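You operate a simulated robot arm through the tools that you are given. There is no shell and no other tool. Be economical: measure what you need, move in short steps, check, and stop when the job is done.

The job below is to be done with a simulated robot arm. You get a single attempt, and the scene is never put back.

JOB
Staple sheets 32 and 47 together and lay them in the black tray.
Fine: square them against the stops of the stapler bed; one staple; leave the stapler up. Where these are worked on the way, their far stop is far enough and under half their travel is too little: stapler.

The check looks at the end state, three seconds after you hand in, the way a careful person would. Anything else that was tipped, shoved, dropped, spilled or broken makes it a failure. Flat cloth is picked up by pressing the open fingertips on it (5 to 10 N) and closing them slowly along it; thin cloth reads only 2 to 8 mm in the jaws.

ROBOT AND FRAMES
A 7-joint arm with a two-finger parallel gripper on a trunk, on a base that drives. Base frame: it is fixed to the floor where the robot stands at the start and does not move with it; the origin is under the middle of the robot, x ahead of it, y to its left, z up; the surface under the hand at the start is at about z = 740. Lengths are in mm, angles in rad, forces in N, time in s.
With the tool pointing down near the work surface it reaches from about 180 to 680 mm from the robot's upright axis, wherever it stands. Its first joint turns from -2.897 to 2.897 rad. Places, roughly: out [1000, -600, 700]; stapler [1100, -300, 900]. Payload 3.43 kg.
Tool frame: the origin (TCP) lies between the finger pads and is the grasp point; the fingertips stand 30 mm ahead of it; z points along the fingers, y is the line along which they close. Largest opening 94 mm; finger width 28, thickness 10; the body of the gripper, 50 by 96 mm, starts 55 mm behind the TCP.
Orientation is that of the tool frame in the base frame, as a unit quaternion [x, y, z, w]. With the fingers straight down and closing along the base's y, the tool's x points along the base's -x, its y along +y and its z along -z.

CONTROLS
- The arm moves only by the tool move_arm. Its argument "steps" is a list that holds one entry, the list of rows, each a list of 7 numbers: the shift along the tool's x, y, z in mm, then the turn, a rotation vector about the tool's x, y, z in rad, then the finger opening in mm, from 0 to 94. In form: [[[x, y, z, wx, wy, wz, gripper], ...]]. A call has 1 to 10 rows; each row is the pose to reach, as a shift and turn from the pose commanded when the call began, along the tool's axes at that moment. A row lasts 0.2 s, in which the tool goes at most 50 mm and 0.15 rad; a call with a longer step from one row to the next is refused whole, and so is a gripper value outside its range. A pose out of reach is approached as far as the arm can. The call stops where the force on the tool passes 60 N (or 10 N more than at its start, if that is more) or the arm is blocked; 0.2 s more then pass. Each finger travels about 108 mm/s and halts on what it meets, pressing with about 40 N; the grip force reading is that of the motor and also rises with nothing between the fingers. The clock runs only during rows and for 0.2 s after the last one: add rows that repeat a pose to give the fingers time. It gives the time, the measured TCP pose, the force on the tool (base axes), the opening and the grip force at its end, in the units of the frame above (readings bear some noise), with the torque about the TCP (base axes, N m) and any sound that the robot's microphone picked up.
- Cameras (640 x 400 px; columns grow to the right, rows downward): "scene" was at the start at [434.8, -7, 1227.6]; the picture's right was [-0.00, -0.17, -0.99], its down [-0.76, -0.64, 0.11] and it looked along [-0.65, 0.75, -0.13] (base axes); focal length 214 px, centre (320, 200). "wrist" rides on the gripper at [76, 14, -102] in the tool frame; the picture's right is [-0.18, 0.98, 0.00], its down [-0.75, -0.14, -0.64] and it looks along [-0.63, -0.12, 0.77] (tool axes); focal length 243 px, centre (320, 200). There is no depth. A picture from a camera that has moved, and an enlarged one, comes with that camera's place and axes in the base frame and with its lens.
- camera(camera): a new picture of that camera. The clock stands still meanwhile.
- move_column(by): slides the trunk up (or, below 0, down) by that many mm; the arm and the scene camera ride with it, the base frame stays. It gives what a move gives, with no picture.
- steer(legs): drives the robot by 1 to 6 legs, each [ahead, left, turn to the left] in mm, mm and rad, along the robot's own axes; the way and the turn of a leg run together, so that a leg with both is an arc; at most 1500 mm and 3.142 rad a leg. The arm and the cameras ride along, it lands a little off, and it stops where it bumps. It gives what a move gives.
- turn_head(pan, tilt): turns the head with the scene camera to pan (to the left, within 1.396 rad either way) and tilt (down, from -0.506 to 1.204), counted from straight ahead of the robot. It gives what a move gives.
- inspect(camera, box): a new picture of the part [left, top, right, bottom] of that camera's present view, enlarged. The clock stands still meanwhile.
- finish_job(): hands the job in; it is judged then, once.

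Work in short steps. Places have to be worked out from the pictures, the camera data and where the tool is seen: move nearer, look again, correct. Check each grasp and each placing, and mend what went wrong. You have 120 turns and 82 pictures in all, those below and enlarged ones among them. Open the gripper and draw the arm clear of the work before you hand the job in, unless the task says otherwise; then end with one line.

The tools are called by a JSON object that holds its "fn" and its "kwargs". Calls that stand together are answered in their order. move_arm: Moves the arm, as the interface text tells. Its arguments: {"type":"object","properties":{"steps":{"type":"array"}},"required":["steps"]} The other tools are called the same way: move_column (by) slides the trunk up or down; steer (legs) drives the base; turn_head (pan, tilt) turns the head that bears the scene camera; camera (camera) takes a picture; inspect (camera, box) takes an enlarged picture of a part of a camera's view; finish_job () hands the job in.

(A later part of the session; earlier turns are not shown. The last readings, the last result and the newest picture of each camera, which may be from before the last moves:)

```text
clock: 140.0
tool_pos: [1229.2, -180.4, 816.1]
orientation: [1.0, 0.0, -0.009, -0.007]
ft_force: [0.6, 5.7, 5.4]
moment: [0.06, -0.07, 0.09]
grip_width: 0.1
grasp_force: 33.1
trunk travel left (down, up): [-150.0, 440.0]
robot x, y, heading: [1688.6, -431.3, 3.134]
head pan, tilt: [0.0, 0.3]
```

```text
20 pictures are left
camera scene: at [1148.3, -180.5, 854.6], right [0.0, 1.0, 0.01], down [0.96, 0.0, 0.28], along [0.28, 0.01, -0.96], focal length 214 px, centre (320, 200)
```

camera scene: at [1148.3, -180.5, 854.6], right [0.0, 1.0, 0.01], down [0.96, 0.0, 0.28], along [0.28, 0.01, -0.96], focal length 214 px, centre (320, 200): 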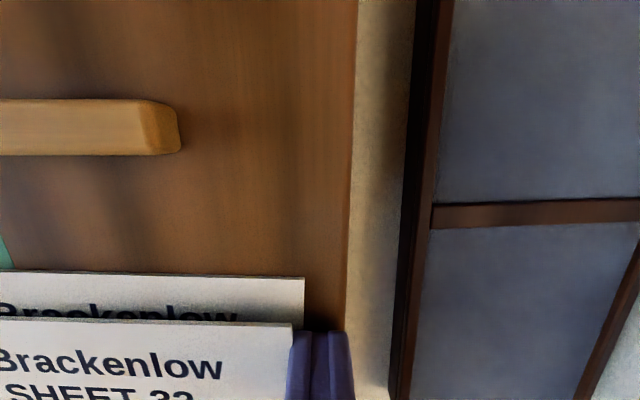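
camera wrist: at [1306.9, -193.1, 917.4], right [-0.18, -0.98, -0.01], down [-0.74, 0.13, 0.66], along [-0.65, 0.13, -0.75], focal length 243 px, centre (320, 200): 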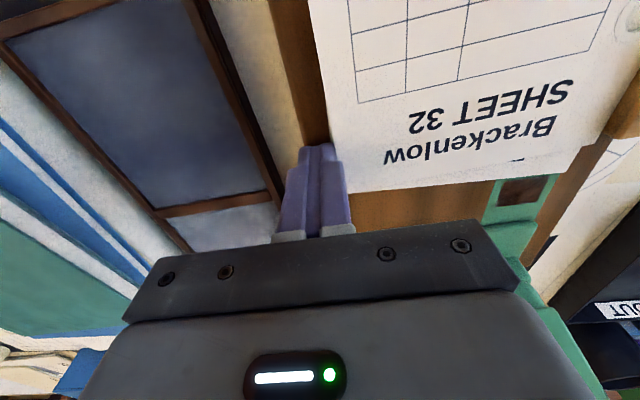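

Contact at ~6 N. I press slightly more, then release and go for the front push.

{"fn": "move_arm", "kwargs": {"steps": [[[0, 1.5, 0, 0, 0, 0, 0], [0, 1.5, 0, 0, 0, 0, 0]]]}}

{"fn": "move_arm", "kwargs": {"steps": [[[0, -15, 0, 0, 0, 0, 0], [0, -20, -40, 0, 0, 0, 0], [0, -20, -85, 0, 0, 0, 0], [45, -20, -90, 0, 0, 0, 0], [90, 0, -90, 0, 0, 0, 0], [135, 25, -90, 0, 0, 0, 0], [180, 50, -90, 0, 0, 0, 0], [212, 68, -90, 0, 0, 0, 0], [212, 68, -90, 0, 0, 0, 0]]]}}

{"fn": "camera", "kwargs": {"camera": "scene"}}

```text
clock: 140.6
tool_pos: [1229.9, -181.2, 816.9]
orientation: [1.0, 0.0, -0.01, -0.006]
ft_force: [-0.7, 11.3, 7.9]
moment: [0.17, -0.05, 0.12]
grip_width: 0.1
grasp_force: 33.6
trunk travel left (down, up): [-150.0, 440.0]
robot x, y, heading: [1690.5, -430.8, 3.138]
head pan, tilt: [0.0, 0.3]
```

```text
refused: row 6 steps farther than a row can; nothing moved
```

```text
19 pictures are left
camera scene: at [1148.5, -180.9, 854.5], right [0.0, 1.0, 0.01], down [0.96, 0.0, 0.28], along [0.28, 0.01, -0.96], focal length 214 px, centre (320, 200)
```

scene: 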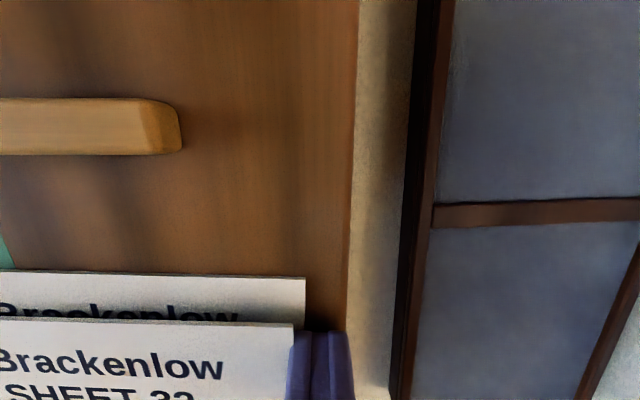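

I move over to the front edge, staying above the work on the way.

{"fn": "move_arm", "kwargs": {"steps": [[[0, -15, 0, 0, 0, 0, 0], [0, -20, -40, 0, 0, 0, 0], [0, -20, -85, 0, 0, 0, 0], [42, -15, -90, 0, 0, 0, 0], [84, 5, -90, 0, 0, 0, 0], [126, 25, -90, 0, 0, 0, 0], [168, 45, -90, 0, 0, 0, 0], [210, 68, -90, 0, 0, 0, 0], [210, 68, -90, 0, 0, 0, 0]]]}}

{"fn": "move_arm", "kwargs": {"steps": [[[0, 0, 40, 0, 0, 0, 0], [0, 0, 80, 0, 0, 0, 0], [0, 0, 92, 0, 0, 0, 0], [0, 0, 92, 0, 0, 0, 0]]]}}

{"fn": "camera", "kwargs": {"camera": "wrist"}}

```text
clock: 142.6
tool_pos: [1440.6, -254.2, 903.9]
orientation: [1.0, 0.001, -0.009, -0.006]
ft_force: [-0.1, 0.8, -0.2]
moment: [-0.01, -0.01, 0.01]
grip_width: 0.0
grasp_force: 33.2
trunk travel left (down, up): [-150.0, 440.0]
robot x, y, heading: [1687.5, -432.8, 3.139]
head pan, tilt: [0.0, 0.3]
```

```text
clock: 143.6
tool_pos: [1439.2, -249.8, 809.8]
orientation: [1.0, 0.0, -0.011, -0.006]
ft_force: [0.1, 0.1, 0.2]
moment: [0.02, 0.0, -0.03]
grip_width: 0.0
grasp_force: 32.6
trunk travel left (down, up): [-150.0, 440.0]
robot x, y, heading: [1691.3, -428.5, 3.139]
head pan, tilt: [0.0, 0.3]
```

```text
18 pictures are left
camera wrist: at [1515.8, -265.6, 910.9], right [-0.18, -0.98, -0.01], down [-0.74, 0.13, 0.66], along [-0.65, 0.13, -0.75], focal length 243 px, centre (320, 200)
```

wrist: 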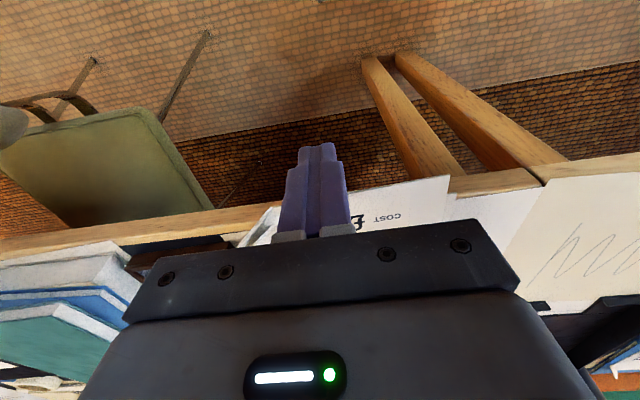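

Tips are at z≈780 before the front edges. I push toward the back stop, first 52 mm.

{"fn": "move_arm", "kwargs": {"steps": [[[-10, 0, 0, 0, 0, 0, 0], [-18, 0, 0, 0, 0, 0, 0], [-26, 0, 0, 0, 0, 0, 0], [-34, 0, 0, 0, 0, 0, 0], [-42, 0, 0, 0, 0, 0, 0], [-48, 0, 0, 0, 0, 0, 0], [-52, 0, 0, 0, 0, 0, 0]]]}}

{"fn": "camera", "kwargs": {"camera": "scene"}}

```text
clock: 145.2
tool_pos: [1386.8, -250.4, 809.0]
orientation: [1.0, 0.0, -0.01, -0.006]
ft_force: [0.2, -0.6, -0.6]
moment: [0.0, -0.01, -0.03]
grip_width: 0.0
grasp_force: 33.2
trunk travel left (down, up): [-150.0, 440.0]
robot x, y, heading: [1692.0, -432.7, 3.14]
head pan, tilt: [0.0, 0.3]
```

```text
17 pictures are left
camera scene: at [1305.4, -250.0, 848.3], right [0.0, 1.0, 0.01], down [0.96, 0.0, 0.28], along [0.28, 0.01, -0.96], focal length 214 px, centre (320, 200)
```

scene: 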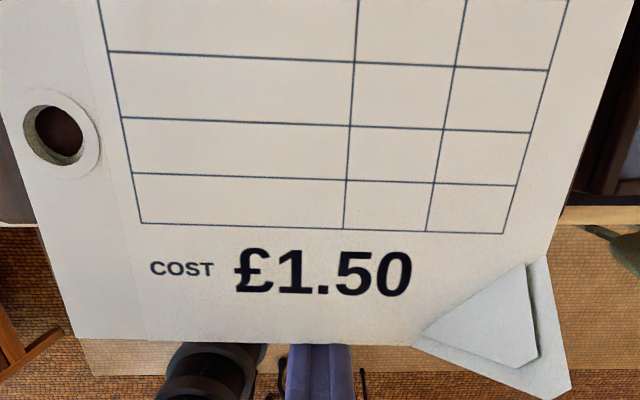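

Sheet 47's flap peeks out at the front right. I continue the push to the back stop in small steps.

{"fn": "move_arm", "kwargs": {"steps": [[[-3, 0, 0, 0, 0, 0, 0], [-6, 0, 0, 0, 0, 0, 0], [-8, 0, 0, 0, 0, 0, 0]]]}}

{"fn": "move_arm", "kwargs": {"steps": [[[-2, 0, 0, 0, 0, 0, 0], [-2, 0, 0, 0, 0, 0, 0]]]}}

{"fn": "move_arm", "kwargs": {"steps": [[[-2, 0, 0, 0, 0, 0, 0], [-2, 0, 0, 0, 0, 0, 0]]]}}

```text
clock: 146.0
tool_pos: [1378.7, -249.2, 811.2]
orientation: [1.0, 0.001, -0.01, -0.006]
ft_force: [1.1, 0.4, -0.9]
moment: [-0.01, -0.04, -0.05]
grip_width: 0.0
grasp_force: 32.9
trunk travel left (down, up): [-150.0, 440.0]
robot x, y, heading: [1690.3, -427.0, 3.139]
head pan, tilt: [0.0, 0.3]
```

```text
clock: 146.6
tool_pos: [1378.9, -249.3, 810.1]
orientation: [1.0, 0.0, -0.009, -0.006]
ft_force: [8.5, -0.4, 1.9]
moment: [0.06, -0.17, -0.03]
grip_width: 0.2
grasp_force: 32.5
trunk travel left (down, up): [-150.0, 440.0]
robot x, y, heading: [1691.2, -432.3, 3.14]
head pan, tilt: [0.0, 0.3]
```

```text
clock: 147.2
tool_pos: [1377.2, -248.1, 810.0]
orientation: [1.0, -0.001, -0.008, -0.006]
ft_force: [20.7, 2.6, 0.3]
moment: [0.04, -0.43, -0.07]
grip_width: 0.0
grasp_force: 32.9
trunk travel left (down, up): [-150.0, 440.0]
robot x, y, heading: [1693.3, -430.5, 3.141]
head pan, tilt: [0.0, 0.3]
```

Contact with the back stop (20 N). I back off, rise and check from above.

{"fn": "move_arm", "kwargs": {"steps": [[[15, 0, 0, 0, 0, 0, 0], [20, 0, -45, 0, 0, 0, 0], [20, 0, -90, 0, 0, 0, 0], [10, 0, -135, 0, 0, 0, 0], [-10, 0, -175, 0, 0, 0, 0], [-30, 0, -200, 0, 0, 0, 0]]]}}

{"fn": "turn_head", "kwargs": {"pan": 0, "tilt": 0}}

{"fn": "inspect", "kwargs": {"camera": "scene", "box": [180, 60, 440, 330]}}

```text
clock: 148.6
tool_pos: [1348.5, -252.5, 1012.3]
orientation: [1.0, 0.001, -0.009, -0.006]
ft_force: [0.2, 0.8, 0.5]
moment: [0.01, -0.02, -0.03]
grip_width: 0.0
grasp_force: 33.4
trunk travel left (down, up): [-150.0, 440.0]
robot x, y, heading: [1692.1, -432.2, 3.143]
head pan, tilt: [0.0, 0.3]
```

```text
clock: 149.4
tool_pos: [1349.7, -252.5, 1011.9]
orientation: [1.0, 0.001, -0.01, -0.007]
ft_force: [0.1, -1.0, 0.7]
moment: [0.0, 0.03, -0.01]
grip_width: 0.2
grasp_force: 33.3
trunk travel left (down, up): [-150.0, 440.0]
robot x, y, heading: [1693.9, -430.7, 3.135]
head pan, tilt: [0.0, 0.0]
```

```text
1.48 times, centred on (310, 195) of scene
camera zoom: at [1240.9, -253.2, 1052.8], right [0.0, 1.0, 0.01], down [1.0, 0.0, -0.02], along [-0.02, 0.01, -1.0], focal length 318 px, centre (335, 207)
```

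zoom: 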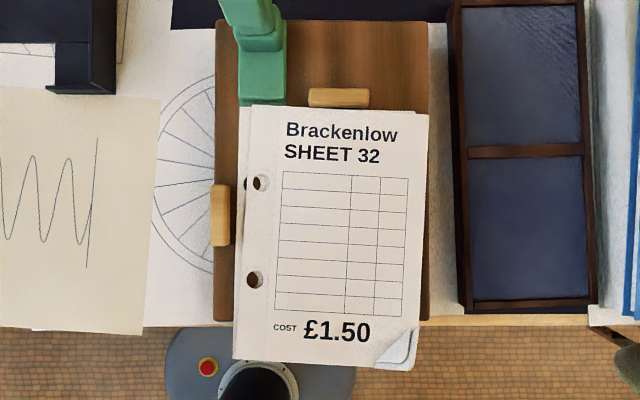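

Sheet 47 is nearly square, 32 is still turned (~-0.07) with its back-left 15 mm off the left stop. I repeat the side push further back, at x≈1213.

{"fn": "move_arm", "kwargs": {"steps": [[[-34, -24, 0, 0, 0, 0, 0], [-68, -48, 0, 0, 0, 0, 0], [-102, -72, 0, 0, 0, 0, 0], [-136, -95, 10, 0, 0, 0, 0], [-136, -95, 55, 0, 0, 0, 0], [-136, -95, 100, 0, 0, 0, 0], [-136, -95, 145, 0, 0, 0, 0], [-136, -95, 180, 0, 0, 0, 0], [-136, -95, 193, 0, 0, 0, 0], [-136, -95, 194.5, 0, 0, 0, 0]]]}}

{"fn": "move_arm", "kwargs": {"steps": [[[0, 5, 0, 0, 0, 0, 0], [0, 10, 0, 0, 0, 0, 0], [0, 15, 0, 0, 0, 0, 0], [0, 20, 0, 0, 0, 0, 0], [0, 22, 0, 0, 0, 0, 0]]]}}

{"fn": "move_arm", "kwargs": {"steps": [[[0, 2, 0, 0, 0, 0, 0], [0, 3, 0, 0, 0, 0, 0], [0, 3, 0, 0, 0, 0, 0]]]}}

```text
clock: 151.6
tool_pos: [1210.1, -155.7, 821.1]
orientation: [1.0, -0.001, -0.009, -0.007]
ft_force: [-0.6, 0.7, 1.0]
moment: [0.01, 0.01, -0.03]
grip_width: 0.0
grasp_force: 33.1
trunk travel left (down, up): [-150.0, 440.0]
robot x, y, heading: [1689.3, -432.3, 3.137]
head pan, tilt: [0.0, 0.0]
```

```text
clock: 152.8
tool_pos: [1208.8, -176.3, 819.5]
orientation: [1.0, 0.0, -0.01, -0.006]
ft_force: [-0.5, 1.0, 0.5]
moment: [-0.03, -0.01, -0.01]
grip_width: 0.0
grasp_force: 32.9
trunk travel left (down, up): [-150.0, 440.0]
robot x, y, heading: [1690.4, -432.9, 3.142]
head pan, tilt: [0.0, 0.0]
```

```text
clock: 153.6
tool_pos: [1209.1, -179.9, 821.5]
orientation: [1.0, 0.0, -0.01, -0.006]
ft_force: [-0.2, 0.3, 0.7]
moment: [-0.03, -0.03, -0.01]
grip_width: 0.0
grasp_force: 33.0
trunk travel left (down, up): [-150.0, 440.0]
robot x, y, heading: [1690.0, -430.7, 3.141]
head pan, tilt: [0.0, 0.0]
```

The tip may be too high (790). I look before continuing.

{"fn": "camera", "kwargs": {"camera": "wrist"}}

```text
15 pictures are left
camera wrist: at [1286.4, -195.5, 920.7], right [-0.18, -0.98, -0.01], down [-0.74, 0.13, 0.66], along [-0.65, 0.13, -0.75], focal length 243 px, centre (320, 200)
```

wrist: 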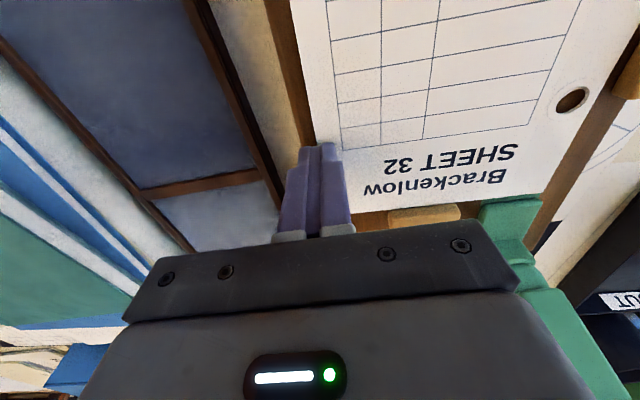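

Sheet 32 has moved with the finger. I retreat 4 mm, lower 3.5 mm to catch both sheets, and push to firm contact.

{"fn": "move_arm", "kwargs": {"steps": [[[0, -6, 0, 0, 0, 0, 0], [0, -6, 3.5, 0, 0, 0, 0], [0, -2, 3.5, 0, 0, 0, 0], [0, 1, 3.5, 0, 0, 0, 0], [0, 2, 3.5, 0, 0, 0, 0], [0, 2, 3.5, 0, 0, 0, 0]]]}}

{"fn": "move_arm", "kwargs": {"steps": [[[0, 2, 0, 0, 0, 0, 0], [0, 2, 0, 0, 0, 0, 0]]]}}

{"fn": "move_arm", "kwargs": {"steps": [[[0, 1.5, 0, 0, 0, 0, 0], [0, 1.5, 0, 0, 0, 0, 0]]]}}

```text
clock: 155.0
tool_pos: [1208.7, -181.8, 818.9]
orientation: [1.0, -0.001, -0.011, -0.007]
ft_force: [-4.0, 12.0, 32.2]
moment: [0.19, -0.22, 0.28]
grip_width: 0.1
grasp_force: 32.7
trunk travel left (down, up): [-150.0, 440.0]
robot x, y, heading: [1693.6, -434.2, 3.14]
head pan, tilt: [0.0, 0.0]
```

```text
clock: 155.6
tool_pos: [1210.5, -184.2, 817.6]
orientation: [1.0, -0.001, -0.011, -0.008]
ft_force: [-6.0, 13.4, 41.0]
moment: [0.23, -0.25, 0.33]
grip_width: 0.0
grasp_force: 32.4
trunk travel left (down, up): [-150.0, 440.0]
robot x, y, heading: [1688.3, -430.6, 3.143]
head pan, tilt: [0.0, 0.0]
```

```text
clock: 156.2
tool_pos: [1209.9, -185.9, 818.8]
orientation: [1.0, 0.0, -0.011, -0.006]
ft_force: [-6.8, 14.2, 40.0]
moment: [0.27, -0.24, 0.42]
grip_width: 0.0
grasp_force: 32.8
trunk travel left (down, up): [-150.0, 440.0]
robot x, y, heading: [1694.6, -433.3, 3.14]
head pan, tilt: [0.0, 0.0]
```

High down-force: the tip may be riding on the sheets. I lift off and look from above.

{"fn": "move_arm", "kwargs": {"steps": [[[0, 0, -10, 0, 0, 0, 0], [0, 0, -50, 0, 0, 0, 0], [0, 0, -95, 0, 0, 0, 0], [20, 0, -140, 0, 0, 0, 0], [55, 25, -170, 0, 0, 0, 0], [90, 50, -190, 0, 0, 0, 0], [110, 60, -195, 0, 0, 0, 0]]]}}

{"fn": "inspect", "kwargs": {"camera": "scene", "box": [200, 60, 440, 360]}}

```text
refused: row 5 steps farther than a row can; nothing moved
```

```text
1.33 times, centred on (320, 210) of scene
camera zoom: at [1101.1, -186.0, 860.2], right [0.0, 1.0, 0.01], down [1.0, 0.0, -0.02], along [-0.02, 0.01, -1.0], focal length 286 px, centre (320, 187)
```

zoom: 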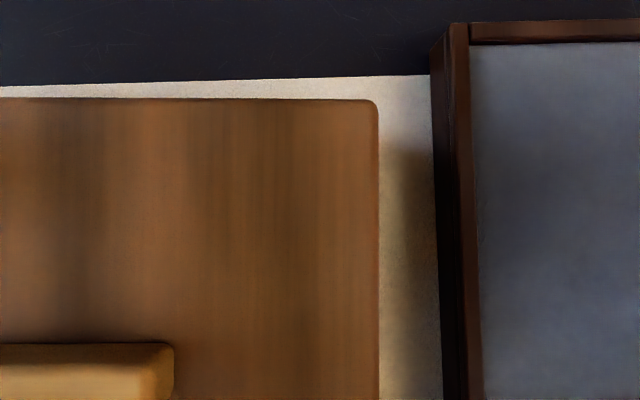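

I lift with smaller steps and look.

{"fn": "move_arm", "kwargs": {"steps": [[[0, 0, -10, 0, 0, 0, 0], [0, 0, -50, 0, 0, 0, 0], [0, 0, -95, 0, 0, 0, 0], [15, 0, -135, 0, 0, 0, 0], [45, 20, -160, 0, 0, 0, 0], [80, 40, -180, 0, 0, 0, 0], [110, 60, -195, 0, 0, 0, 0]]]}}

{"fn": "inspect", "kwargs": {"camera": "scene", "box": [200, 80, 440, 360]}}

```text
clock: 157.8
tool_pos: [1323.5, -246.7, 1008.6]
orientation: [1.0, -0.001, -0.009, -0.007]
ft_force: [-0.4, 0.0, -0.9]
moment: [0.01, -0.03, -0.03]
grip_width: 0.0
grasp_force: 33.0
trunk travel left (down, up): [-150.0, 440.0]
robot x, y, heading: [1690.8, -430.6, 3.137]
head pan, tilt: [0.0, 0.0]
```

```text
1.43 times, centred on (320, 220) of scene
camera zoom: at [1214.9, -247.4, 1050.3], right [0.0, 1.0, 0.01], down [1.0, 0.0, -0.02], along [-0.02, 0.01, -1.0], focal length 306 px, centre (320, 171)
```

zoom: 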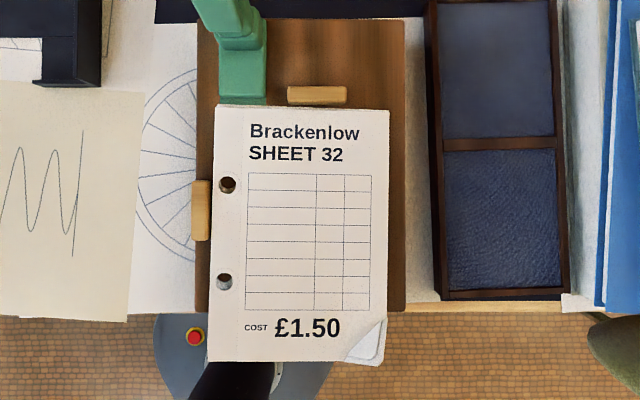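

Much better: within ~3 mm and ~0.03 rad. One more front push against the back stop, slightly right of centre.

{"fn": "move_arm", "kwargs": {"steps": [[[40, -4, 0, 0, 0, 0, 0], [78, -7, 10, 0, 0, 0, 0], [78, -7, 55, 0, 0, 0, 0], [78, -7, 100, 0, 0, 0, 0], [78, -7, 145, 0, 0, 0, 0], [78, -7, 185, 0, 0, 0, 0], [78, -7, 198, 0, 0, 0, 0], [70, -7, 198, 0, 0, 0, 0], [62, -7, 198, 0, 0, 0, 0], [56, -7, 198, 0, 0, 0, 0]]]}}

{"fn": "move_arm", "kwargs": {"steps": [[[-2, 0, 0, 0, 0, 0, 0], [-3, 0, 0, 0, 0, 0, 0], [-3, 0, 0, 0, 0, 0, 0]]]}}

{"fn": "move_arm", "kwargs": {"steps": [[[-2, 0, 0, 0, 0, 0, 0], [-2, 0, 0, 0, 0, 0, 0]]]}}

```text
clock: 160.0
tool_pos: [1378.7, -237.3, 809.4]
orientation: [1.0, 0.0, -0.008, -0.004]
ft_force: [19.4, 4.1, -0.3]
moment: [0.07, -0.37, -0.09]
grip_width: 0.0
grasp_force: 32.7
trunk travel left (down, up): [-150.0, 440.0]
robot x, y, heading: [1692.8, -431.7, 3.136]
head pan, tilt: [0.0, 0.0]
```

```text
clock: 160.8
tool_pos: [1377.7, -237.9, 810.6]
orientation: [1.0, -0.001, -0.007, -0.005]
ft_force: [46.9, 8.4, 0.0]
moment: [0.12, -0.82, -0.17]
grip_width: 0.1
grasp_force: 33.3
trunk travel left (down, up): [-150.0, 440.0]
robot x, y, heading: [1695.9, -428.3, 3.136]
head pan, tilt: [0.0, 0.0]
```

```text
clock: 161.4
tool_pos: [1378.2, -238.2, 811.6]
orientation: [1.0, -0.002, -0.006, -0.004]
ft_force: [57.9, 11.1, -1.5]
moment: [0.16, -1.05, -0.23]
grip_width: 0.0
grasp_force: 32.7
trunk travel left (down, up): [-150.0, 440.0]
robot x, y, heading: [1689.4, -434.2, 3.138]
head pan, tilt: [0.0, 0.0]
```

Firm against the back stop. Now the final side push at x≈1236.

{"fn": "move_arm", "kwargs": {"steps": [[[16, 0, 0, 0, 0, 0, 0], [16, 0, -45, 0, 0, 0, 0], [16, -20, -85, 0, 0, 0, 0], [-20, -40, -85, 0, 0, 0, 0], [-62, -60, -85, 0, 0, 0, 0], [-104, -75, -85, 0, 0, 0, 0], [-138, -82, -85, 0, 0, 0, 0], [-138, -82, -45, 0, 0, 0, 0], [-138, -82, -14, 0, 0, 0, 0], [-138, -82, -6.5, 0, 0, 0, 0]]]}}

{"fn": "move_arm", "kwargs": {"steps": [[[0, 5, 0, 0, 0, 0, 0], [0, 10, 0, 0, 0, 0, 0], [0, 15, 0, 0, 0, 0, 0], [0, 18, 0, 0, 0, 0, 0], [0, 18, 0, 0, 0, 0, 0]]]}}

{"fn": "move_arm", "kwargs": {"steps": [[[0, 2, 0, 0, 0, 0, 0], [0, 4, 0, 0, 0, 0, 0], [0, 4, 0, 0, 0, 0, 0]]]}}

```text
clock: 163.6
tool_pos: [1232.0, -157.5, 819.1]
orientation: [1.0, -0.001, -0.009, -0.007]
ft_force: [0.5, -0.5, 0.1]
moment: [0.01, 0.0, 0.0]
grip_width: 0.0
grasp_force: 33.2
trunk travel left (down, up): [-150.0, 440.0]
robot x, y, heading: [1693.1, -428.5, 3.143]
head pan, tilt: [0.0, 0.0]
```

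```text
clock: 164.8
tool_pos: [1231.9, -174.7, 818.8]
orientation: [1.0, 0.0, -0.01, -0.007]
ft_force: [-0.1, 0.2, 0.4]
moment: [-0.02, -0.01, 0.05]
grip_width: 0.1
grasp_force: 32.9
trunk travel left (down, up): [-150.0, 440.0]
robot x, y, heading: [1687.8, -429.3, 3.14]
head pan, tilt: [0.0, 0.0]
```

```text
clock: 165.6
tool_pos: [1232.2, -178.5, 819.3]
orientation: [1.0, 0.0, -0.01, -0.006]
ft_force: [0.8, 0.1, -0.3]
moment: [-0.01, 0.0, 0.0]
grip_width: 0.0
grasp_force: 32.9
trunk travel left (down, up): [-150.0, 440.0]
robot x, y, heading: [1688.3, -428.3, 3.144]
head pan, tilt: [0.0, 0.0]
```

Tip slightly high; I back off 8 mm, lower 2.3 mm and push again to contact.

{"fn": "move_arm", "kwargs": {"steps": [[[0, -9, 0, 0, 0, 0, 0], [0, -9, 2.3, 0, 0, 0, 0], [0, -4, 2.3, 0, 0, 0, 0], [0, 0, 2.3, 0, 0, 0, 0], [0, 1, 2.3, 0, 0, 0, 0], [0, 1, 2.3, 0, 0, 0, 0]]]}}

{"fn": "move_arm", "kwargs": {"steps": [[[0, 2, 0, 0, 0, 0, 0], [0, 2, 0, 0, 0, 0, 0]]]}}

{"fn": "move_arm", "kwargs": {"steps": [[[0, 2, 0, 0, 0, 0, 0], [0, 2, 0, 0, 0, 0, 0]]]}}

```text
clock: 167.0
tool_pos: [1232.8, -180.1, 816.8]
orientation: [1.0, -0.001, -0.01, -0.006]
ft_force: [0.3, 1.2, 1.3]
moment: [0.0, -0.02, -0.01]
grip_width: 0.1
grasp_force: 32.9
trunk travel left (down, up): [-150.0, 440.0]
robot x, y, heading: [1689.0, -431.8, 3.14]
head pan, tilt: [0.0, 0.0]
```

```text
clock: 167.6
tool_pos: [1233.1, -179.6, 817.6]
orientation: [1.0, 0.0, -0.01, -0.006]
ft_force: [-0.3, 8.1, 0.7]
moment: [0.19, -0.03, 0.04]
grip_width: 0.0
grasp_force: 33.6
trunk travel left (down, up): [-150.0, 440.0]
robot x, y, heading: [1697.8, -429.4, 3.137]
head pan, tilt: [0.0, 0.0]
```

```text
clock: 168.2
tool_pos: [1231.2, -179.9, 817.3]
orientation: [1.0, -0.001, -0.01, -0.005]
ft_force: [0.4, 17.6, 2.7]
moment: [0.43, -0.02, 0.04]
grip_width: 0.1
grasp_force: 33.2
trunk travel left (down, up): [-150.0, 440.0]
robot x, y, heading: [1690.6, -427.6, 3.138]
head pan, tilt: [0.0, 0.0]
```

Solid contact with the left stop (17 N). I back off, rise, and check from above.

{"fn": "move_arm", "kwargs": {"steps": [[[0, -15, 0, 0, 0, 0, 0], [0, -15, -45, 0, 0, 0, 0], [0, -15, -90, 0, 0, 0, 0], [15, -10, -135, 0, 0, 0, 0], [45, 10, -165, 0, 0, 0, 0], [75, 30, -195, 0, 0, 0, 0], [90, 60, -215, 0, 0, 0, 0]]]}}

{"fn": "inspect", "kwargs": {"camera": "scene", "box": [200, 0, 440, 340]}}

```text
clock: 169.8
tool_pos: [1328.8, -246.7, 1030.4]
orientation: [1.0, 0.001, -0.009, -0.006]
ft_force: [-0.5, 0.2, -0.3]
moment: [-0.02, -0.01, -0.03]
grip_width: 0.0
grasp_force: 33.0
trunk travel left (down, up): [-150.0, 440.0]
robot x, y, heading: [1693.2, -429.9, 3.141]
head pan, tilt: [0.0, 0.0]
```

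```text
1.18 times, centred on (320, 170) of scene
camera zoom: at [1220.9, -247.1, 1072.2], right [0.0, 1.0, 0.01], down [1.0, 0.0, -0.02], along [-0.02, 0.01, -1.0], focal length 252 px, centre (320, 235)
```

zoom: 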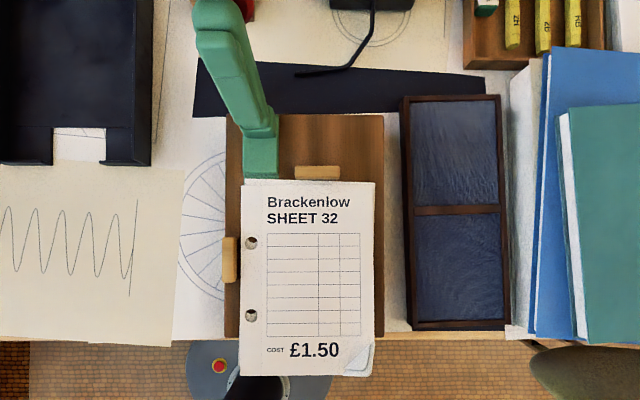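

The two sheets are squared at both stops. The lever leans back with its knob at about (1060,-305,897); it must be pushed forward and down. I drive 60 mm closer and bring the closed fingers behind the knob.

{"fn": "steer", "kwargs": {"legs": [[60, 0, 0]]}}

{"fn": "move_arm", "kwargs": {"steps": [[[-40, 8, -10, 0, 0, 0, 0], [-80, 16, -20, 0, 0, 0, 0], [-120, 25, -20, 0, 0, 0, 0], [-160, 34, -20, 0, 0, 0, 0], [-200, 43, -20, 0, 0, 0, 0], [-240, 52, -20, 0, 0, 0, 0], [-272, 56, -20, 0, 0, 0, 0], [-272, 56, -20, 0, 0, 0, 0]]]}}

{"fn": "turn_head", "kwargs": {"pan": 0, "tilt": 0.7}}

{"fn": "camera", "kwargs": {"camera": "scene"}}

```text
clock: 170.8
tool_pos: [1268.0, -245.7, 1029.0]
orientation: [1.0, 0.0, -0.009, -0.006]
ft_force: [0.0, -0.1, 0.5]
moment: [-0.03, -0.01, 0.02]
grip_width: 0.0
grasp_force: 32.9
trunk travel left (down, up): [-150.0, 440.0]
robot x, y, heading: [1628.8, -429.7, 3.137]
head pan, tilt: [0.0, 0.0]
```

```text
clock: 172.6
tool_pos: [998.9, -303.3, 1053.6]
orientation: [1.0, 0.0, -0.008, -0.006]
ft_force: [0.2, 0.0, -0.4]
moment: [0.0, -0.01, 0.02]
grip_width: 0.1
grasp_force: 32.8
trunk travel left (down, up): [-150.0, 440.0]
robot x, y, heading: [1628.1, -430.2, 3.142]
head pan, tilt: [0.0, 0.0]
```

```text
clock: 173.7
tool_pos: [999.1, -304.3, 1053.0]
orientation: [1.0, 0.0, -0.009, -0.006]
ft_force: [-0.6, 0.0, 0.7]
moment: [0.01, 0.0, -0.01]
grip_width: 0.4
grasp_force: 33.4
trunk travel left (down, up): [-150.0, 440.0]
robot x, y, heading: [1633.5, -432.3, 3.135]
head pan, tilt: [0.0, 0.7]
```

```text
11 pictures are left
camera scene: at [953.3, -304.7, 1099.6], right [0.0, 1.0, 0.01], down [0.78, -0.01, 0.63], along [0.63, 0.01, -0.78], focal length 214 px, centre (320, 200)
```

scene: 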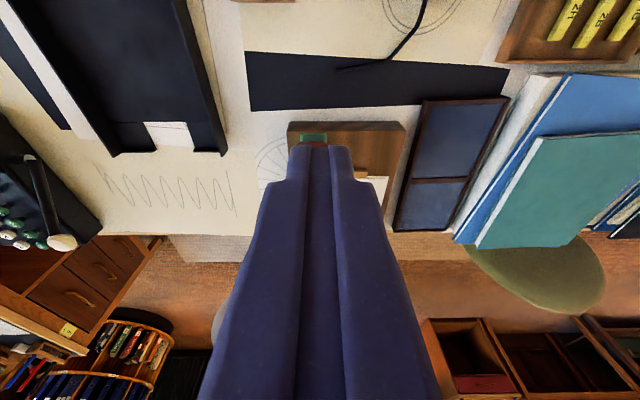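

The lever tip leans to about x≈1015–1030. I go back to x≈962 before lowering behind it, then push forward.

{"fn": "move_arm", "kwargs": {"steps": [[[-20, 4, 0, 0, 0, 0, 0], [-37, 5, 10, 0, 0, 0, 0], [-37, 5, 50, 0, 0, 0, 0], [-37, 5, 90, 0, 0, 0, 0], [-37, 5, 125, 0, 0, 0, 0], [-37, 5, 125, 0, 0, 0, 0]]]}}

{"fn": "move_arm", "kwargs": {"steps": [[[20, 0, 0, 0, 0, 0, 0], [40, 0, 0, 0, 0, 0, 0], [60, 0, 0, 0, 0, 0, 0], [80, 0, 0, 0, 0, 0, 0], [100, 0, 0, 0, 0, 0, 0]]]}}

{"fn": "camera", "kwargs": {"camera": "wrist"}}

```text
clock: 175.1
tool_pos: [958.1, -304.4, 931.5]
orientation: [1.0, 0.0, -0.009, -0.006]
ft_force: [0.2, -0.1, 0.1]
moment: [0.0, -0.02, -0.02]
grip_width: 0.1
grasp_force: 33.4
trunk travel left (down, up): [-150.0, 440.0]
robot x, y, heading: [1628.4, -429.9, 3.139]
head pan, tilt: [0.0, 0.7]
```

```text
clock: 176.3
tool_pos: [1056.9, -304.9, 927.2]
orientation: [1.0, 0.0, -0.01, -0.005]
ft_force: [0.3, 0.1, -0.1]
moment: [0.01, -0.07, 0.01]
grip_width: 0.1
grasp_force: 33.1
trunk travel left (down, up): [-150.0, 440.0]
robot x, y, heading: [1630.2, -432.5, 3.137]
head pan, tilt: [0.0, 0.7]
```

```text
10 pictures are left
camera wrist: at [1134.9, -320.7, 1028.0], right [-0.19, -0.98, -0.01], down [-0.74, 0.13, 0.66], along [-0.65, 0.13, -0.75], focal length 243 px, centre (320, 200)
```

wrist: 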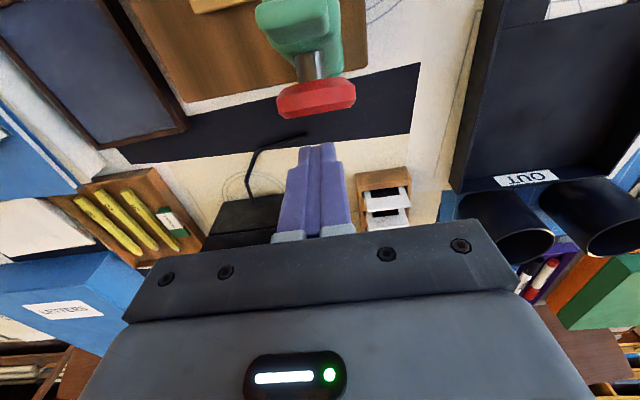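

The knob is still ahead, around x≈1085. I lower 10 mm and keep pushing forward in steps.

{"fn": "move_arm", "kwargs": {"steps": [[[0, 0, 12, 0, 0, 0, 0], [10, 0, 12, 0, 0, 0, 0], [20, 0, 12, 0, 0, 0, 0], [30, 0, 12, 0, 0, 0, 0]]]}}

{"fn": "move_arm", "kwargs": {"steps": [[[10, 0, 0, 0, 0, 0, 0], [20, 0, 0, 0, 0, 0, 0], [30, 0, 0, 0, 0, 0, 0]]]}}

{"fn": "camera", "kwargs": {"camera": "wrist"}}

```text
clock: 177.3
tool_pos: [1087.2, -303.3, 915.8]
orientation: [1.0, 0.001, -0.01, -0.007]
ft_force: [-0.1, -0.2, -0.1]
moment: [0.03, -0.03, -0.01]
grip_width: 0.0
grasp_force: 33.5
trunk travel left (down, up): [-150.0, 440.0]
robot x, y, heading: [1632.0, -432.8, 3.141]
head pan, tilt: [0.0, 0.7]
```

```text
clock: 178.1
tool_pos: [1117.6, -305.6, 914.6]
orientation: [1.0, -0.001, -0.009, -0.006]
ft_force: [0.2, -0.2, 0.5]
moment: [0.03, 0.02, 0.01]
grip_width: 0.0
grasp_force: 32.6
trunk travel left (down, up): [-150.0, 440.0]
robot x, y, heading: [1630.4, -429.8, 3.136]
head pan, tilt: [0.0, 0.7]
```

```text
9 pictures are left
camera wrist: at [1194.3, -320.5, 1015.5], right [-0.18, -0.98, -0.01], down [-0.74, 0.13, 0.66], along [-0.65, 0.13, -0.75], focal length 243 px, centre (320, 200)
```

wrist: 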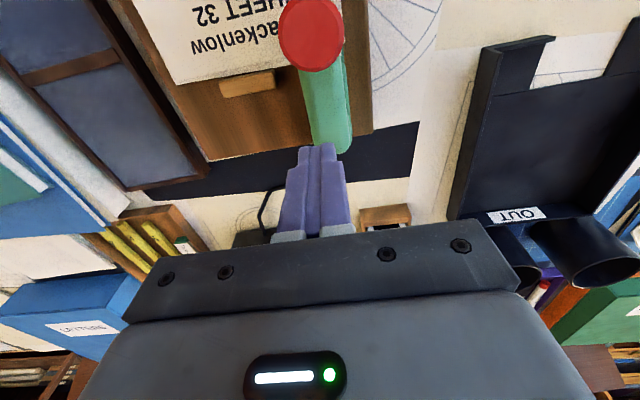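

The arm swung forward easily; the knob now faces up near (1175,-310). I go above it to press it down.

{"fn": "move_arm", "kwargs": {"steps": [[[-5, 0, -30, 0, 0, 0, 0], [0, 3, -60, 0, 0, 0, 0], [30, 5, -60, 0, 0, 0, 0], [56, 5, -60, 0, 0, 0, 0], [56, 5, -60, 0, 0, 0, 0]]]}}

{"fn": "camera", "kwargs": {"camera": "scene"}}

```text
clock: 179.3
tool_pos: [1174.8, -309.7, 974.4]
orientation: [1.0, 0.0, -0.01, -0.006]
ft_force: [-0.3, 0.0, 0.6]
moment: [0.01, -0.01, 0.0]
grip_width: 0.3
grasp_force: 32.9
trunk travel left (down, up): [-150.0, 440.0]
robot x, y, heading: [1629.3, -429.5, 3.135]
head pan, tilt: [0.0, 0.7]
```

```text
8 pictures are left
camera scene: at [1129.7, -310.4, 1019.8], right [0.0, 1.0, 0.01], down [0.78, -0.01, 0.63], along [0.63, 0.01, -0.78], focal length 214 px, centre (320, 200)
```

scene: 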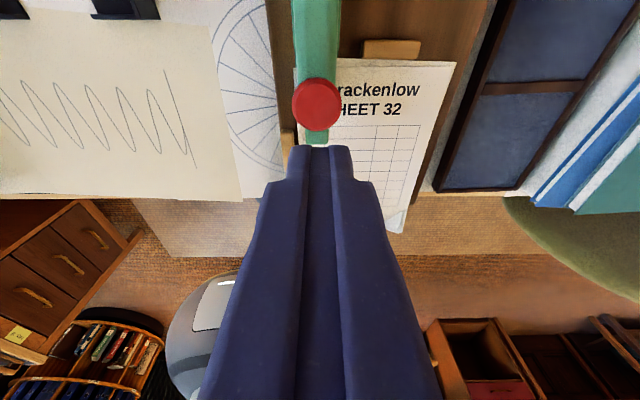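

The knob is right at x≈1176, y≈-312. I press straight down on it.

{"fn": "move_arm", "kwargs": {"steps": [[[1, 2, 30, 0, 0, 0, 0], [1, 2, 60, 0, 0, 0, 0], [1, 2, 80, 0, 0, 0, 0], [1, 2, 92, 0, 0, 0, 0], [1, 2, 100, 0, 0, 0, 0]]]}}

{"fn": "move_arm", "kwargs": {"steps": [[[0, 0, 5, 0, 0, 0, 0], [0, 0, 10, 0, 0, 0, 0], [0, 0, 15, 0, 0, 0, 0], [0, 0, 20, 0, 0, 0, 0], [0, 0, 25, 0, 0, 0, 0], [0, 0, 30, 0, 0, 0, 0]]]}}

```text
clock: 180.5
tool_pos: [1175.2, -311.3, 874.4]
orientation: [1.0, 0.001, -0.009, -0.006]
ft_force: [3.7, -1.8, 15.4]
moment: [-0.08, -0.35, -0.1]
grip_width: 0.0
grasp_force: 32.5
trunk travel left (down, up): [-150.0, 440.0]
robot x, y, heading: [1627.8, -427.6, 3.134]
head pan, tilt: [0.0, 0.7]
heard: click
```

```text
clock: 181.0
tool_pos: [1173.9, -311.4, 872.1]
orientation: [1.0, 0.0, -0.014, -0.008]
ft_force: [14.7, -3.7, 51.1]
moment: [-0.15, -1.14, -0.06]
grip_width: 0.1
grasp_force: 33.1
trunk travel left (down, up): [-150.0, 440.0]
robot x, y, heading: [1628.9, -432.3, 3.141]
head pan, tilt: [0.0, 0.7]
stopped in row 2: the force on the tool passed its limit at 66 N (the readings are from after the stop); the commanded pose is now the measured one
```

A click and a firm stop: stapled. I lift and see whether the lever returns by itself.

{"fn": "move_arm", "kwargs": {"steps": [[[0, 0, -30, 0, 0, 0, 0], [0, 0, -70, 0, 0, 0, 0], [20, 0, -110, 0, 0, 0, 0], [50, 0, -140, 0, 0, 0, 0], [80, 0, -160, 0, 0, 0, 0], [80, 0, -160, 0, 0, 0, 0]]]}}

{"fn": "turn_head", "kwargs": {"pan": 0, "tilt": 0.3}}

{"fn": "camera", "kwargs": {"camera": "scene"}}

```text
clock: 182.4
tool_pos: [1256.8, -315.1, 1024.3]
orientation: [1.0, 0.001, -0.012, -0.006]
ft_force: [-0.2, 0.5, -1.0]
moment: [0.02, 0.0, -0.04]
grip_width: 0.0
grasp_force: 33.1
trunk travel left (down, up): [-150.0, 440.0]
robot x, y, heading: [1630.3, -428.6, 3.138]
head pan, tilt: [0.0, 0.7]
```

```text
clock: 183.3
tool_pos: [1256.0, -314.7, 1025.0]
orientation: [1.0, 0.0, -0.011, -0.008]
ft_force: [-0.5, 0.2, -0.4]
moment: [-0.04, 0.02, -0.01]
grip_width: 0.0
grasp_force: 33.2
trunk travel left (down, up): [-150.0, 440.0]
robot x, y, heading: [1633.2, -434.0, 3.139]
head pan, tilt: [0.0, 0.3]
```

```text
7 pictures are left
camera scene: at [1175.7, -315.1, 1063.2], right [0.0, 1.0, 0.01], down [0.96, 0.0, 0.27], along [0.27, 0.01, -0.96], focal length 214 px, centre (320, 200)
```

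scene: 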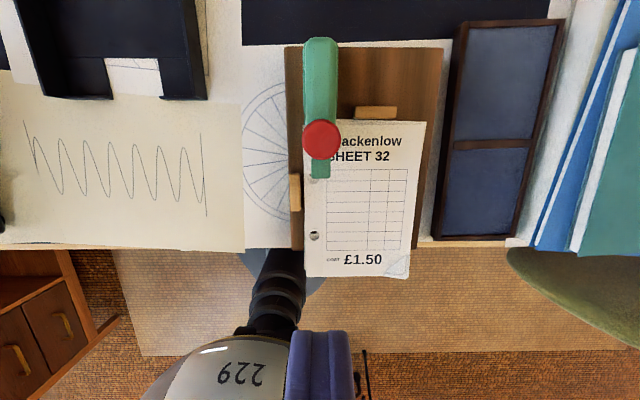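

The lever stayed down. I'll grip the knob between the fingers and swing it up and back along its arc (hinge ≈(1087,805), radius ≈96).

{"fn": "move_arm", "kwargs": {"steps": [[[-40, -1, 0, 0, 0, 0, 40], [-79, -3, 0, 0, 0, 0, 80], [-79, -3, 40, 0, 0, 0, 80], [-79, -3, 80, 0, 0, 0, 80], [-79, -3, 120, 0, 0, 0, 80], [-79, -3, 150, 0, 0, 0, 80], [-79, -3, 163, 0, 0, 0, 80], [-79, -3, 163, 0, 0, 0, 50], [-79, -3, 163, 0, 0, 0, 20], [-79, -3, 163, 0, 0, 0, 10]]]}}

{"fn": "move_arm", "kwargs": {"steps": [[[0, 0, 0, 0, 0, 0, 10], [-4, 0, -10, 0, 0, 0, 10], [-12, 0, -22, 0, 0, 0, 10], [-20, 0, -31, 0, 0, 0, 10], [-29, 0, -40, 0, 0, 0, 10], [-40, 0, -48, 0, 0, 0, 10], [-50, 0, -54, 0, 0, 0, 10], [-62, 0, -58, 0, 0, 0, 10], [-74, 0, -61, 0, 0, 0, 10]]]}}

{"fn": "camera", "kwargs": {"camera": "wrist"}}

```text
clock: 185.5
tool_pos: [1172.5, -311.8, 864.6]
orientation: [1.0, 0.002, -0.011, -0.007]
ft_force: [0.1, -24.7, -1.3]
moment: [-0.59, 0.06, -0.02]
grip_width: 36.1
grasp_force: 44.8
trunk travel left (down, up): [-150.0, 440.0]
robot x, y, heading: [1626.6, -429.9, 3.14]
head pan, tilt: [0.0, 0.3]
```

```text
clock: 187.5
tool_pos: [1099.3, -303.8, 928.3]
orientation: [1.0, -0.002, -0.014, -0.009]
ft_force: [-0.4, -0.7, -0.5]
moment: [0.03, 0.0, -0.01]
grip_width: 10.0
grasp_force: 0.0
trunk travel left (down, up): [-150.0, 440.0]
robot x, y, heading: [1632.1, -429.2, 3.131]
head pan, tilt: [0.0, 0.3]
```

```text
6 pictures are left
camera wrist: at [1177.0, -319.5, 1028.1], right [-0.19, -0.98, -0.01], down [-0.74, 0.13, 0.66], along [-0.65, 0.13, -0.75], focal length 243 px, centre (320, 200)
```

wrist: 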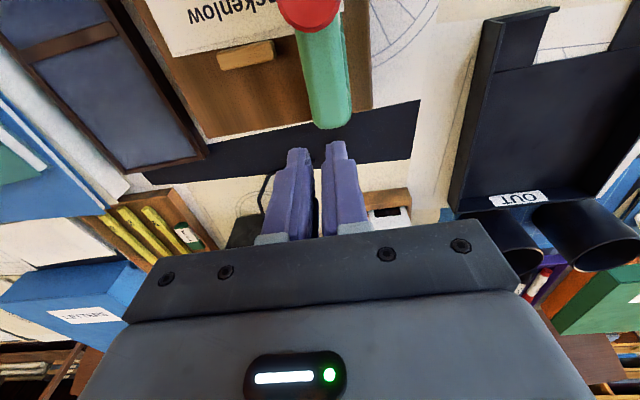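

The grip was too shallow and slipped. I regrip 18 mm deeper, centred on the knob, and lift more slowly.

{"fn": "move_arm", "kwargs": {"steps": [[[0, 0, -20, 0, 0, 0, 50], [38, 5, -20, 0, 0, 0, 80], [76, 10, -10, 0, 0, 0, 84], [76, 10, 30, 0, 0, 0, 84], [76, 10, 60, 0, 0, 0, 84], [76, 10, 82, 0, 0, 0, 84], [76, 10, 82, 0, 0, 0, 60], [76, 10, 82, 0, 0, 0, 30], [76, 10, 82, 0, 0, 0, 0], [76, 10, 82, 0, 0, 0, 0]]]}}

{"fn": "move_arm", "kwargs": {"steps": [[[0, 0, 0, 0, 0, 0, 0], [-2, 0, -6, 0, 0, 0, 0], [-5, 0, -12, 0, 0, 0, 0], [-8, 0, -17, 0, 0, 0, 0], [-12, 0, -22, 0, 0, 0, 0], [-16, 0, -27, 0, 0, 0, 0], [-20, 0, -31, 0, 0, 0, 0]]]}}

```text
clock: 189.7
tool_pos: [1174.3, -310.7, 843.7]
orientation: [1.0, -0.002, -0.013, -0.007]
ft_force: [-1.3, 42.8, 1.7]
moment: [-0.01, 0.23, 0.16]
grip_width: 36.8
grasp_force: 45.0
trunk travel left (down, up): [-150.0, 440.0]
robot x, y, heading: [1627.3, -427.8, 3.141]
head pan, tilt: [0.0, 0.3]
```

```text
clock: 191.3
tool_pos: [1159.9, -310.9, 875.6]
orientation: [1.0, -0.003, -0.012, -0.007]
ft_force: [31.2, 43.0, 3.9]
moment: [-0.12, -1.27, -0.1]
grip_width: 37.0
grasp_force: 45.2
trunk travel left (down, up): [-150.0, 440.0]
robot x, y, heading: [1635.3, -432.5, 3.136]
head pan, tilt: [0.0, 0.3]
```

Now the knob is held and rising. I continue the arc, a bit wider and recentred in y.

{"fn": "move_arm", "kwargs": {"steps": [[[3, -3, 0, 0, 0, 0, 0], [2, -3, -6, 0, 0, 0, 0], [0, -3, -12, 0, 0, 0, 0], [-5, -3, -18, 0, 0, 0, 0], [-11, -3, -23, 0, 0, 0, 0], [-18, -3, -27, 0, 0, 0, 0]]]}}

{"fn": "move_arm", "kwargs": {"steps": [[[-8, 0, -3, 0, 0, 0, 0], [-17, 0, -6, 0, 0, 0, 0], [-27, 0, -8, 0, 0, 0, 0], [-37, 0, -9, 0, 0, 0, 0]]]}}

```text
clock: 192.7
tool_pos: [1138.7, -310.8, 902.1]
orientation: [1.0, 0.0, -0.011, -0.006]
ft_force: [7.3, 33.8, -17.2]
moment: [0.22, -1.19, 0.03]
grip_width: 36.6
grasp_force: 45.3
trunk travel left (down, up): [-150.0, 440.0]
robot x, y, heading: [1628.3, -432.1, 3.14]
head pan, tilt: [0.0, 0.3]
```

```text
clock: 193.7
tool_pos: [1101.2, -310.8, 914.4]
orientation: [1.0, -0.002, -0.015, -0.008]
ft_force: [13.1, 32.4, 24.8]
moment: [0.4, -0.89, 0.01]
grip_width: 36.7
grasp_force: 45.1
trunk travel left (down, up): [-150.0, 440.0]
robot x, y, heading: [1629.4, -428.8, 3.142]
head pan, tilt: [0.0, 0.3]
```

Nearly upright. I carry it past vertical to its rest, then open and rise.

{"fn": "move_arm", "kwargs": {"steps": [[[-10, 0, -2, 0, 0, 0, 0], [-20, 0, -2, 0, 0, 0, 0], [-30, 0, 0, 0, 0, 0, 0]]]}}

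{"fn": "move_arm", "kwargs": {"steps": [[[0, 0, 0, 0, 0, 0, 30], [0, 0, 0, 0, 0, 0, 60], [0, 0, 0, 0, 0, 0, 86], [0, 0, -40, 0, 0, 0, 86], [0, 0, -85, 0, 0, 0, 86], [0, 0, -130, 0, 0, 0, 60], [40, 0, -150, 0, 0, 0, 30], [80, 0, -150, 0, 0, 0, 30], [120, 0, -150, 0, 0, 0, 30]]]}}

{"fn": "camera", "kwargs": {"camera": "scene"}}

```text
clock: 194.5
tool_pos: [1070.9, -309.3, 913.1]
orientation: [1.0, -0.003, -0.013, -0.007]
ft_force: [11.8, 34.1, 5.9]
moment: [0.12, -1.11, 0.06]
grip_width: 37.0
grasp_force: 45.3
trunk travel left (down, up): [-150.0, 440.0]
robot x, y, heading: [1628.5, -431.4, 3.139]
head pan, tilt: [0.0, 0.3]
```

```text
clock: 196.5
tool_pos: [1194.5, -317.8, 1058.5]
orientation: [1.0, 0.0, -0.011, -0.007]
ft_force: [0.1, -0.1, -0.6]
moment: [0.0, 0.0, 0.0]
grip_width: 30.3
grasp_force: 0.0
trunk travel left (down, up): [-150.0, 440.0]
robot x, y, heading: [1628.5, -430.4, 3.138]
head pan, tilt: [0.0, 0.3]
```

```text
5 pictures are left
camera scene: at [1113.4, -318.2, 1098.1], right [0.0, 1.0, 0.01], down [0.96, 0.0, 0.27], along [0.27, 0.01, -0.96], focal length 214 px, centre (320, 200)
```

scene: 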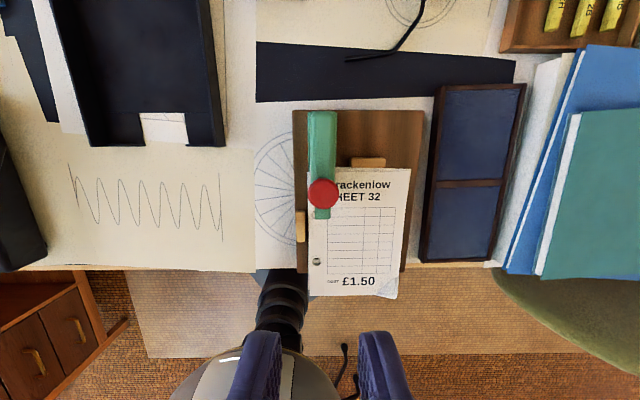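

The lever fell forward again: it wasn't far enough past vertical (no second click heard). I regrip and carry it further back.

{"fn": "move_arm", "kwargs": {"steps": [[[-10, -4, 40, 0, 0, 0, 84], [-19, -7, 80, 0, 0, 0, 84], [-19, -7, 120, 0, 0, 0, 84], [-19, -7, 160, 0, 0, 0, 84], [-19, -7, 195, 0, 0, 0, 84], [-19, -7, 214, 0, 0, 0, 84], [-19, -7, 214, 0, 0, 0, 55], [-19, -7, 214, 0, 0, 0, 25], [-19, -7, 214, 0, 0, 0, 0], [-19, -7, 214, 0, 0, 0, 0]]]}}

{"fn": "move_arm", "kwargs": {"steps": [[[-1, 0, -8, 0, 0, 0, 0], [-4, 0, -16, 0, 0, 0, 0], [-8, 0, -24, 0, 0, 0, 0], [-12, 0, -32, 0, 0, 0, 0], [-17, 0, -40, 0, 0, 0, 0], [-23, 0, -47, 0, 0, 0, 0], [-30, 0, -53, 0, 0, 0, 0], [-38, 0, -59, 0, 0, 0, 0], [-48, 0, -64, 0, 0, 0, 0], [-58, 0, -68, 0, 0, 0, 0]]]}}

{"fn": "move_arm", "kwargs": {"steps": [[[-10, 0, -2, 0, 0, 0, 0], [-20, 0, -3, 0, 0, 0, 0], [-30, 0, -3, 0, 0, 0, 0], [-40, 0, -2, 0, 0, 0, 0], [-50, 0, 0, 0, 0, 0, 0], [-60, 0, 4, 0, 0, 0, 0], [-70, 0, 9, 0, 0, 0, 0]]]}}

```text
clock: 198.7
tool_pos: [1172.0, -310.8, 845.5]
orientation: [1.0, 0.0, -0.011, -0.006]
ft_force: [1.0, -29.0, -3.4]
moment: [-0.04, -0.08, -0.22]
grip_width: 39.2
grasp_force: 44.4
trunk travel left (down, up): [-150.0, 440.0]
robot x, y, heading: [1632.9, -434.2, 3.142]
head pan, tilt: [0.0, 0.3]
```

```text
clock: 200.9
tool_pos: [1114.1, -311.3, 915.4]
orientation: [1.0, 0.0, -0.012, -0.008]
ft_force: [10.7, -30.4, -11.6]
moment: [-0.21, -1.25, -0.07]
grip_width: 36.4
grasp_force: 44.7
trunk travel left (down, up): [-150.0, 440.0]
robot x, y, heading: [1628.3, -431.0, 3.135]
head pan, tilt: [0.0, 0.3]
```

```text
clock: 202.5
tool_pos: [1041.1, -310.2, 911.3]
orientation: [1.0, 0.001, -0.016, -0.008]
ft_force: [-4.8, -24.1, 25.7]
moment: [-0.44, -0.86, -0.28]
grip_width: 33.3
grasp_force: 45.5
trunk travel left (down, up): [-150.0, 440.0]
robot x, y, heading: [1630.5, -431.7, 3.133]
head pan, tilt: [0.0, 0.3]
```

Still holding at x≈1041. I go a little further until resistance, then release and rise straight up.

{"fn": "move_arm", "kwargs": {"steps": [[[-6, 0, 3, 0, 0, 0, 0], [-12, 0, 6, 0, 0, 0, 0]]]}}

{"fn": "move_arm", "kwargs": {"steps": [[[0, 0, 0, 0, 0, 0, 20], [0, 0, 0, 0, 0, 0, 40], [0, 0, 0, 0, 0, 0, 60], [0, 0, 0, 0, 0, 0, 84], [0, 0, -35, 0, 0, 0, 84], [0, 0, -80, 0, 0, 0, 84], [0, 0, -125, 0, 0, 0, 84], [0, 0, -160, 0, 0, 0, 60]]]}}

{"fn": "camera", "kwargs": {"camera": "wrist"}}

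```text
clock: 203.1
tool_pos: [1034.8, -297.1, 898.0]
orientation: [1.0, -0.003, -0.008, -0.009]
ft_force: [0.4, 0.4, 0.2]
moment: [-0.04, -0.05, -0.02]
grip_width: 0.2
grasp_force: 33.5
trunk travel left (down, up): [-150.0, 440.0]
robot x, y, heading: [1631.8, -427.2, 3.137]
head pan, tilt: [0.0, 0.3]
```

```text
clock: 204.9
tool_pos: [1037.2, -309.0, 1066.3]
orientation: [1.0, 0.0, -0.012, -0.007]
ft_force: [0.0, 0.4, -0.4]
moment: [-0.02, 0.0, -0.01]
grip_width: 60.0
grasp_force: 0.1
trunk travel left (down, up): [-150.0, 440.0]
robot x, y, heading: [1632.8, -429.4, 3.141]
head pan, tilt: [0.0, 0.3]
```

```text
4 pictures are left
camera wrist: at [1114.7, -324.9, 1165.3], right [-0.18, -0.98, -0.01], down [-0.74, 0.13, 0.66], along [-0.65, 0.13, -0.75], focal length 243 px, centre (320, 200)
```

wrist: 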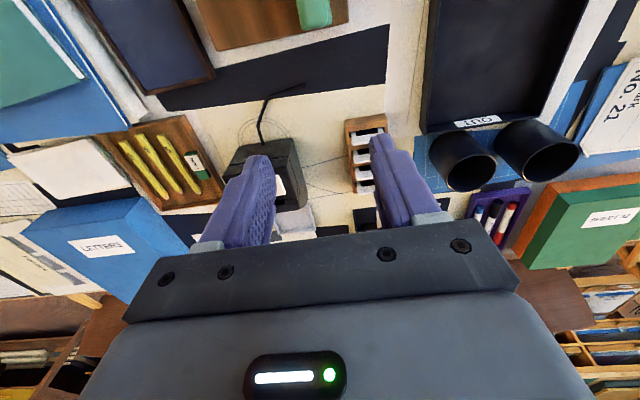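

It seems to have slipped out and dropped again. I regrip once more, this time carrying it only to just past vertical (x≈1048) and opening gently there.

{"fn": "move_arm", "kwargs": {"steps": [[[46, 0, 0, 0, 0, 0, 84], [92, 1, 0, 0, 0, 0, 84], [137, 2, 10, 0, 0, 0, 84], [137, 2, 57, 0, 0, 0, 84], [137, 2, 104, 0, 0, 0, 84], [137, 2, 150, 0, 0, 0, 84], [137, 2, 190, 0, 0, 0, 84], [137, 2, 222, 0, 0, 0, 84], [137, 2, 222, 0, 0, 0, 84]]]}}

{"fn": "move_arm", "kwargs": {"steps": [[[0, 0, 0, 0, 0, 0, 55], [0, 0, 0, 0, 0, 0, 25], [0, 0, 0, 0, 0, 0, 0], [0, 0, 0, 0, 0, 0, 0]]]}}

{"fn": "move_arm", "kwargs": {"steps": [[[-1, 0, -8, 0, 0, 0, 0], [-4, 0, -16, 0, 0, 0, 0], [-8, 0, -24, 0, 0, 0, 0], [-12, 0, -32, 0, 0, 0, 0], [-17, 0, -40, 0, 0, 0, 0], [-23, 0, -47, 0, 0, 0, 0], [-30, 0, -53, 0, 0, 0, 0], [-38, 0, -59, 0, 0, 0, 0], [-48, 0, -64, 0, 0, 0, 0], [-58, 0, -68, 0, 0, 0, 0]]]}}

{"fn": "move_arm", "kwargs": {"steps": [[[-10, 0, -3, 0, 0, 0, 0], [-20, 0, -4, 0, 0, 0, 0], [-30, 0, -4, 0, 0, 0, 0], [-40, 0, -3, 0, 0, 0, 0], [-50, 0, -2, 0, 0, 0, 0], [-58, 0, -1, 0, 0, 0, 0], [-64, 0, 0, 0, 0, 0, 0]]]}}

```text
clock: 206.9
tool_pos: [1165.2, -310.0, 837.0]
orientation: [1.0, 0.0, -0.012, -0.007]
ft_force: [-0.5, 0.7, -0.3]
moment: [-0.01, 0.0, -0.01]
grip_width: 84.0
grasp_force: 0.2
trunk travel left (down, up): [-150.0, 440.0]
robot x, y, heading: [1632.6, -433.2, 3.139]
head pan, tilt: [0.0, 0.3]
```

```text
clock: 207.9
tool_pos: [1167.2, -310.4, 837.2]
orientation: [1.0, 0.0, -0.013, -0.007]
ft_force: [1.3, -6.8, -1.0]
moment: [0.04, -0.03, -0.05]
grip_width: 40.6
grasp_force: 45.2
trunk travel left (down, up): [-150.0, 440.0]
robot x, y, heading: [1633.8, -431.5, 3.139]
head pan, tilt: [0.0, 0.3]
```

```text
clock: 210.1
tool_pos: [1111.6, -311.5, 907.7]
orientation: [1.0, 0.0, -0.012, -0.008]
ft_force: [13.2, -13.1, -5.7]
moment: [0.03, -1.14, -0.06]
grip_width: 36.7
grasp_force: 45.4
trunk travel left (down, up): [-150.0, 440.0]
robot x, y, heading: [1631.8, -429.6, 3.138]
head pan, tilt: [0.0, 0.3]
```

```text
clock: 211.7
tool_pos: [1048.1, -310.3, 909.1]
orientation: [1.0, 0.0, -0.011, -0.007]
ft_force: [18.1, -8.3, -18.1]
moment: [-0.03, -0.81, -0.03]
grip_width: 36.8
grasp_force: 45.1
trunk travel left (down, up): [-150.0, 440.0]
robot x, y, heading: [1626.3, -429.5, 3.14]
head pan, tilt: [0.0, 0.3]
```

Held firmly. I check the lever's posture before opening.

{"fn": "camera", "kwargs": {"camera": "wrist"}}

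```text
3 pictures are left
camera wrist: at [1125.6, -326.1, 1008.7], right [-0.18, -0.98, -0.01], down [-0.74, 0.13, 0.66], along [-0.65, 0.13, -0.75], focal length 243 px, centre (320, 200)
```

wrist: 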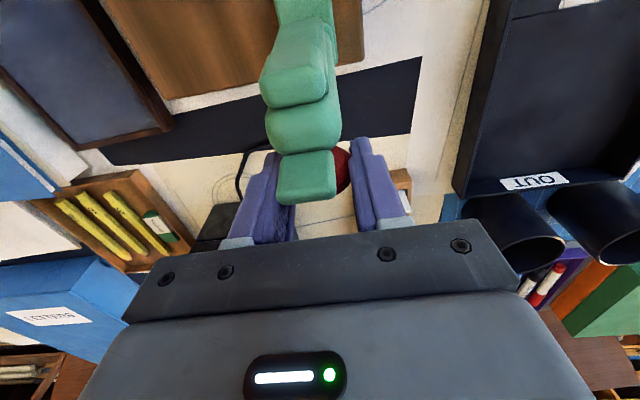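

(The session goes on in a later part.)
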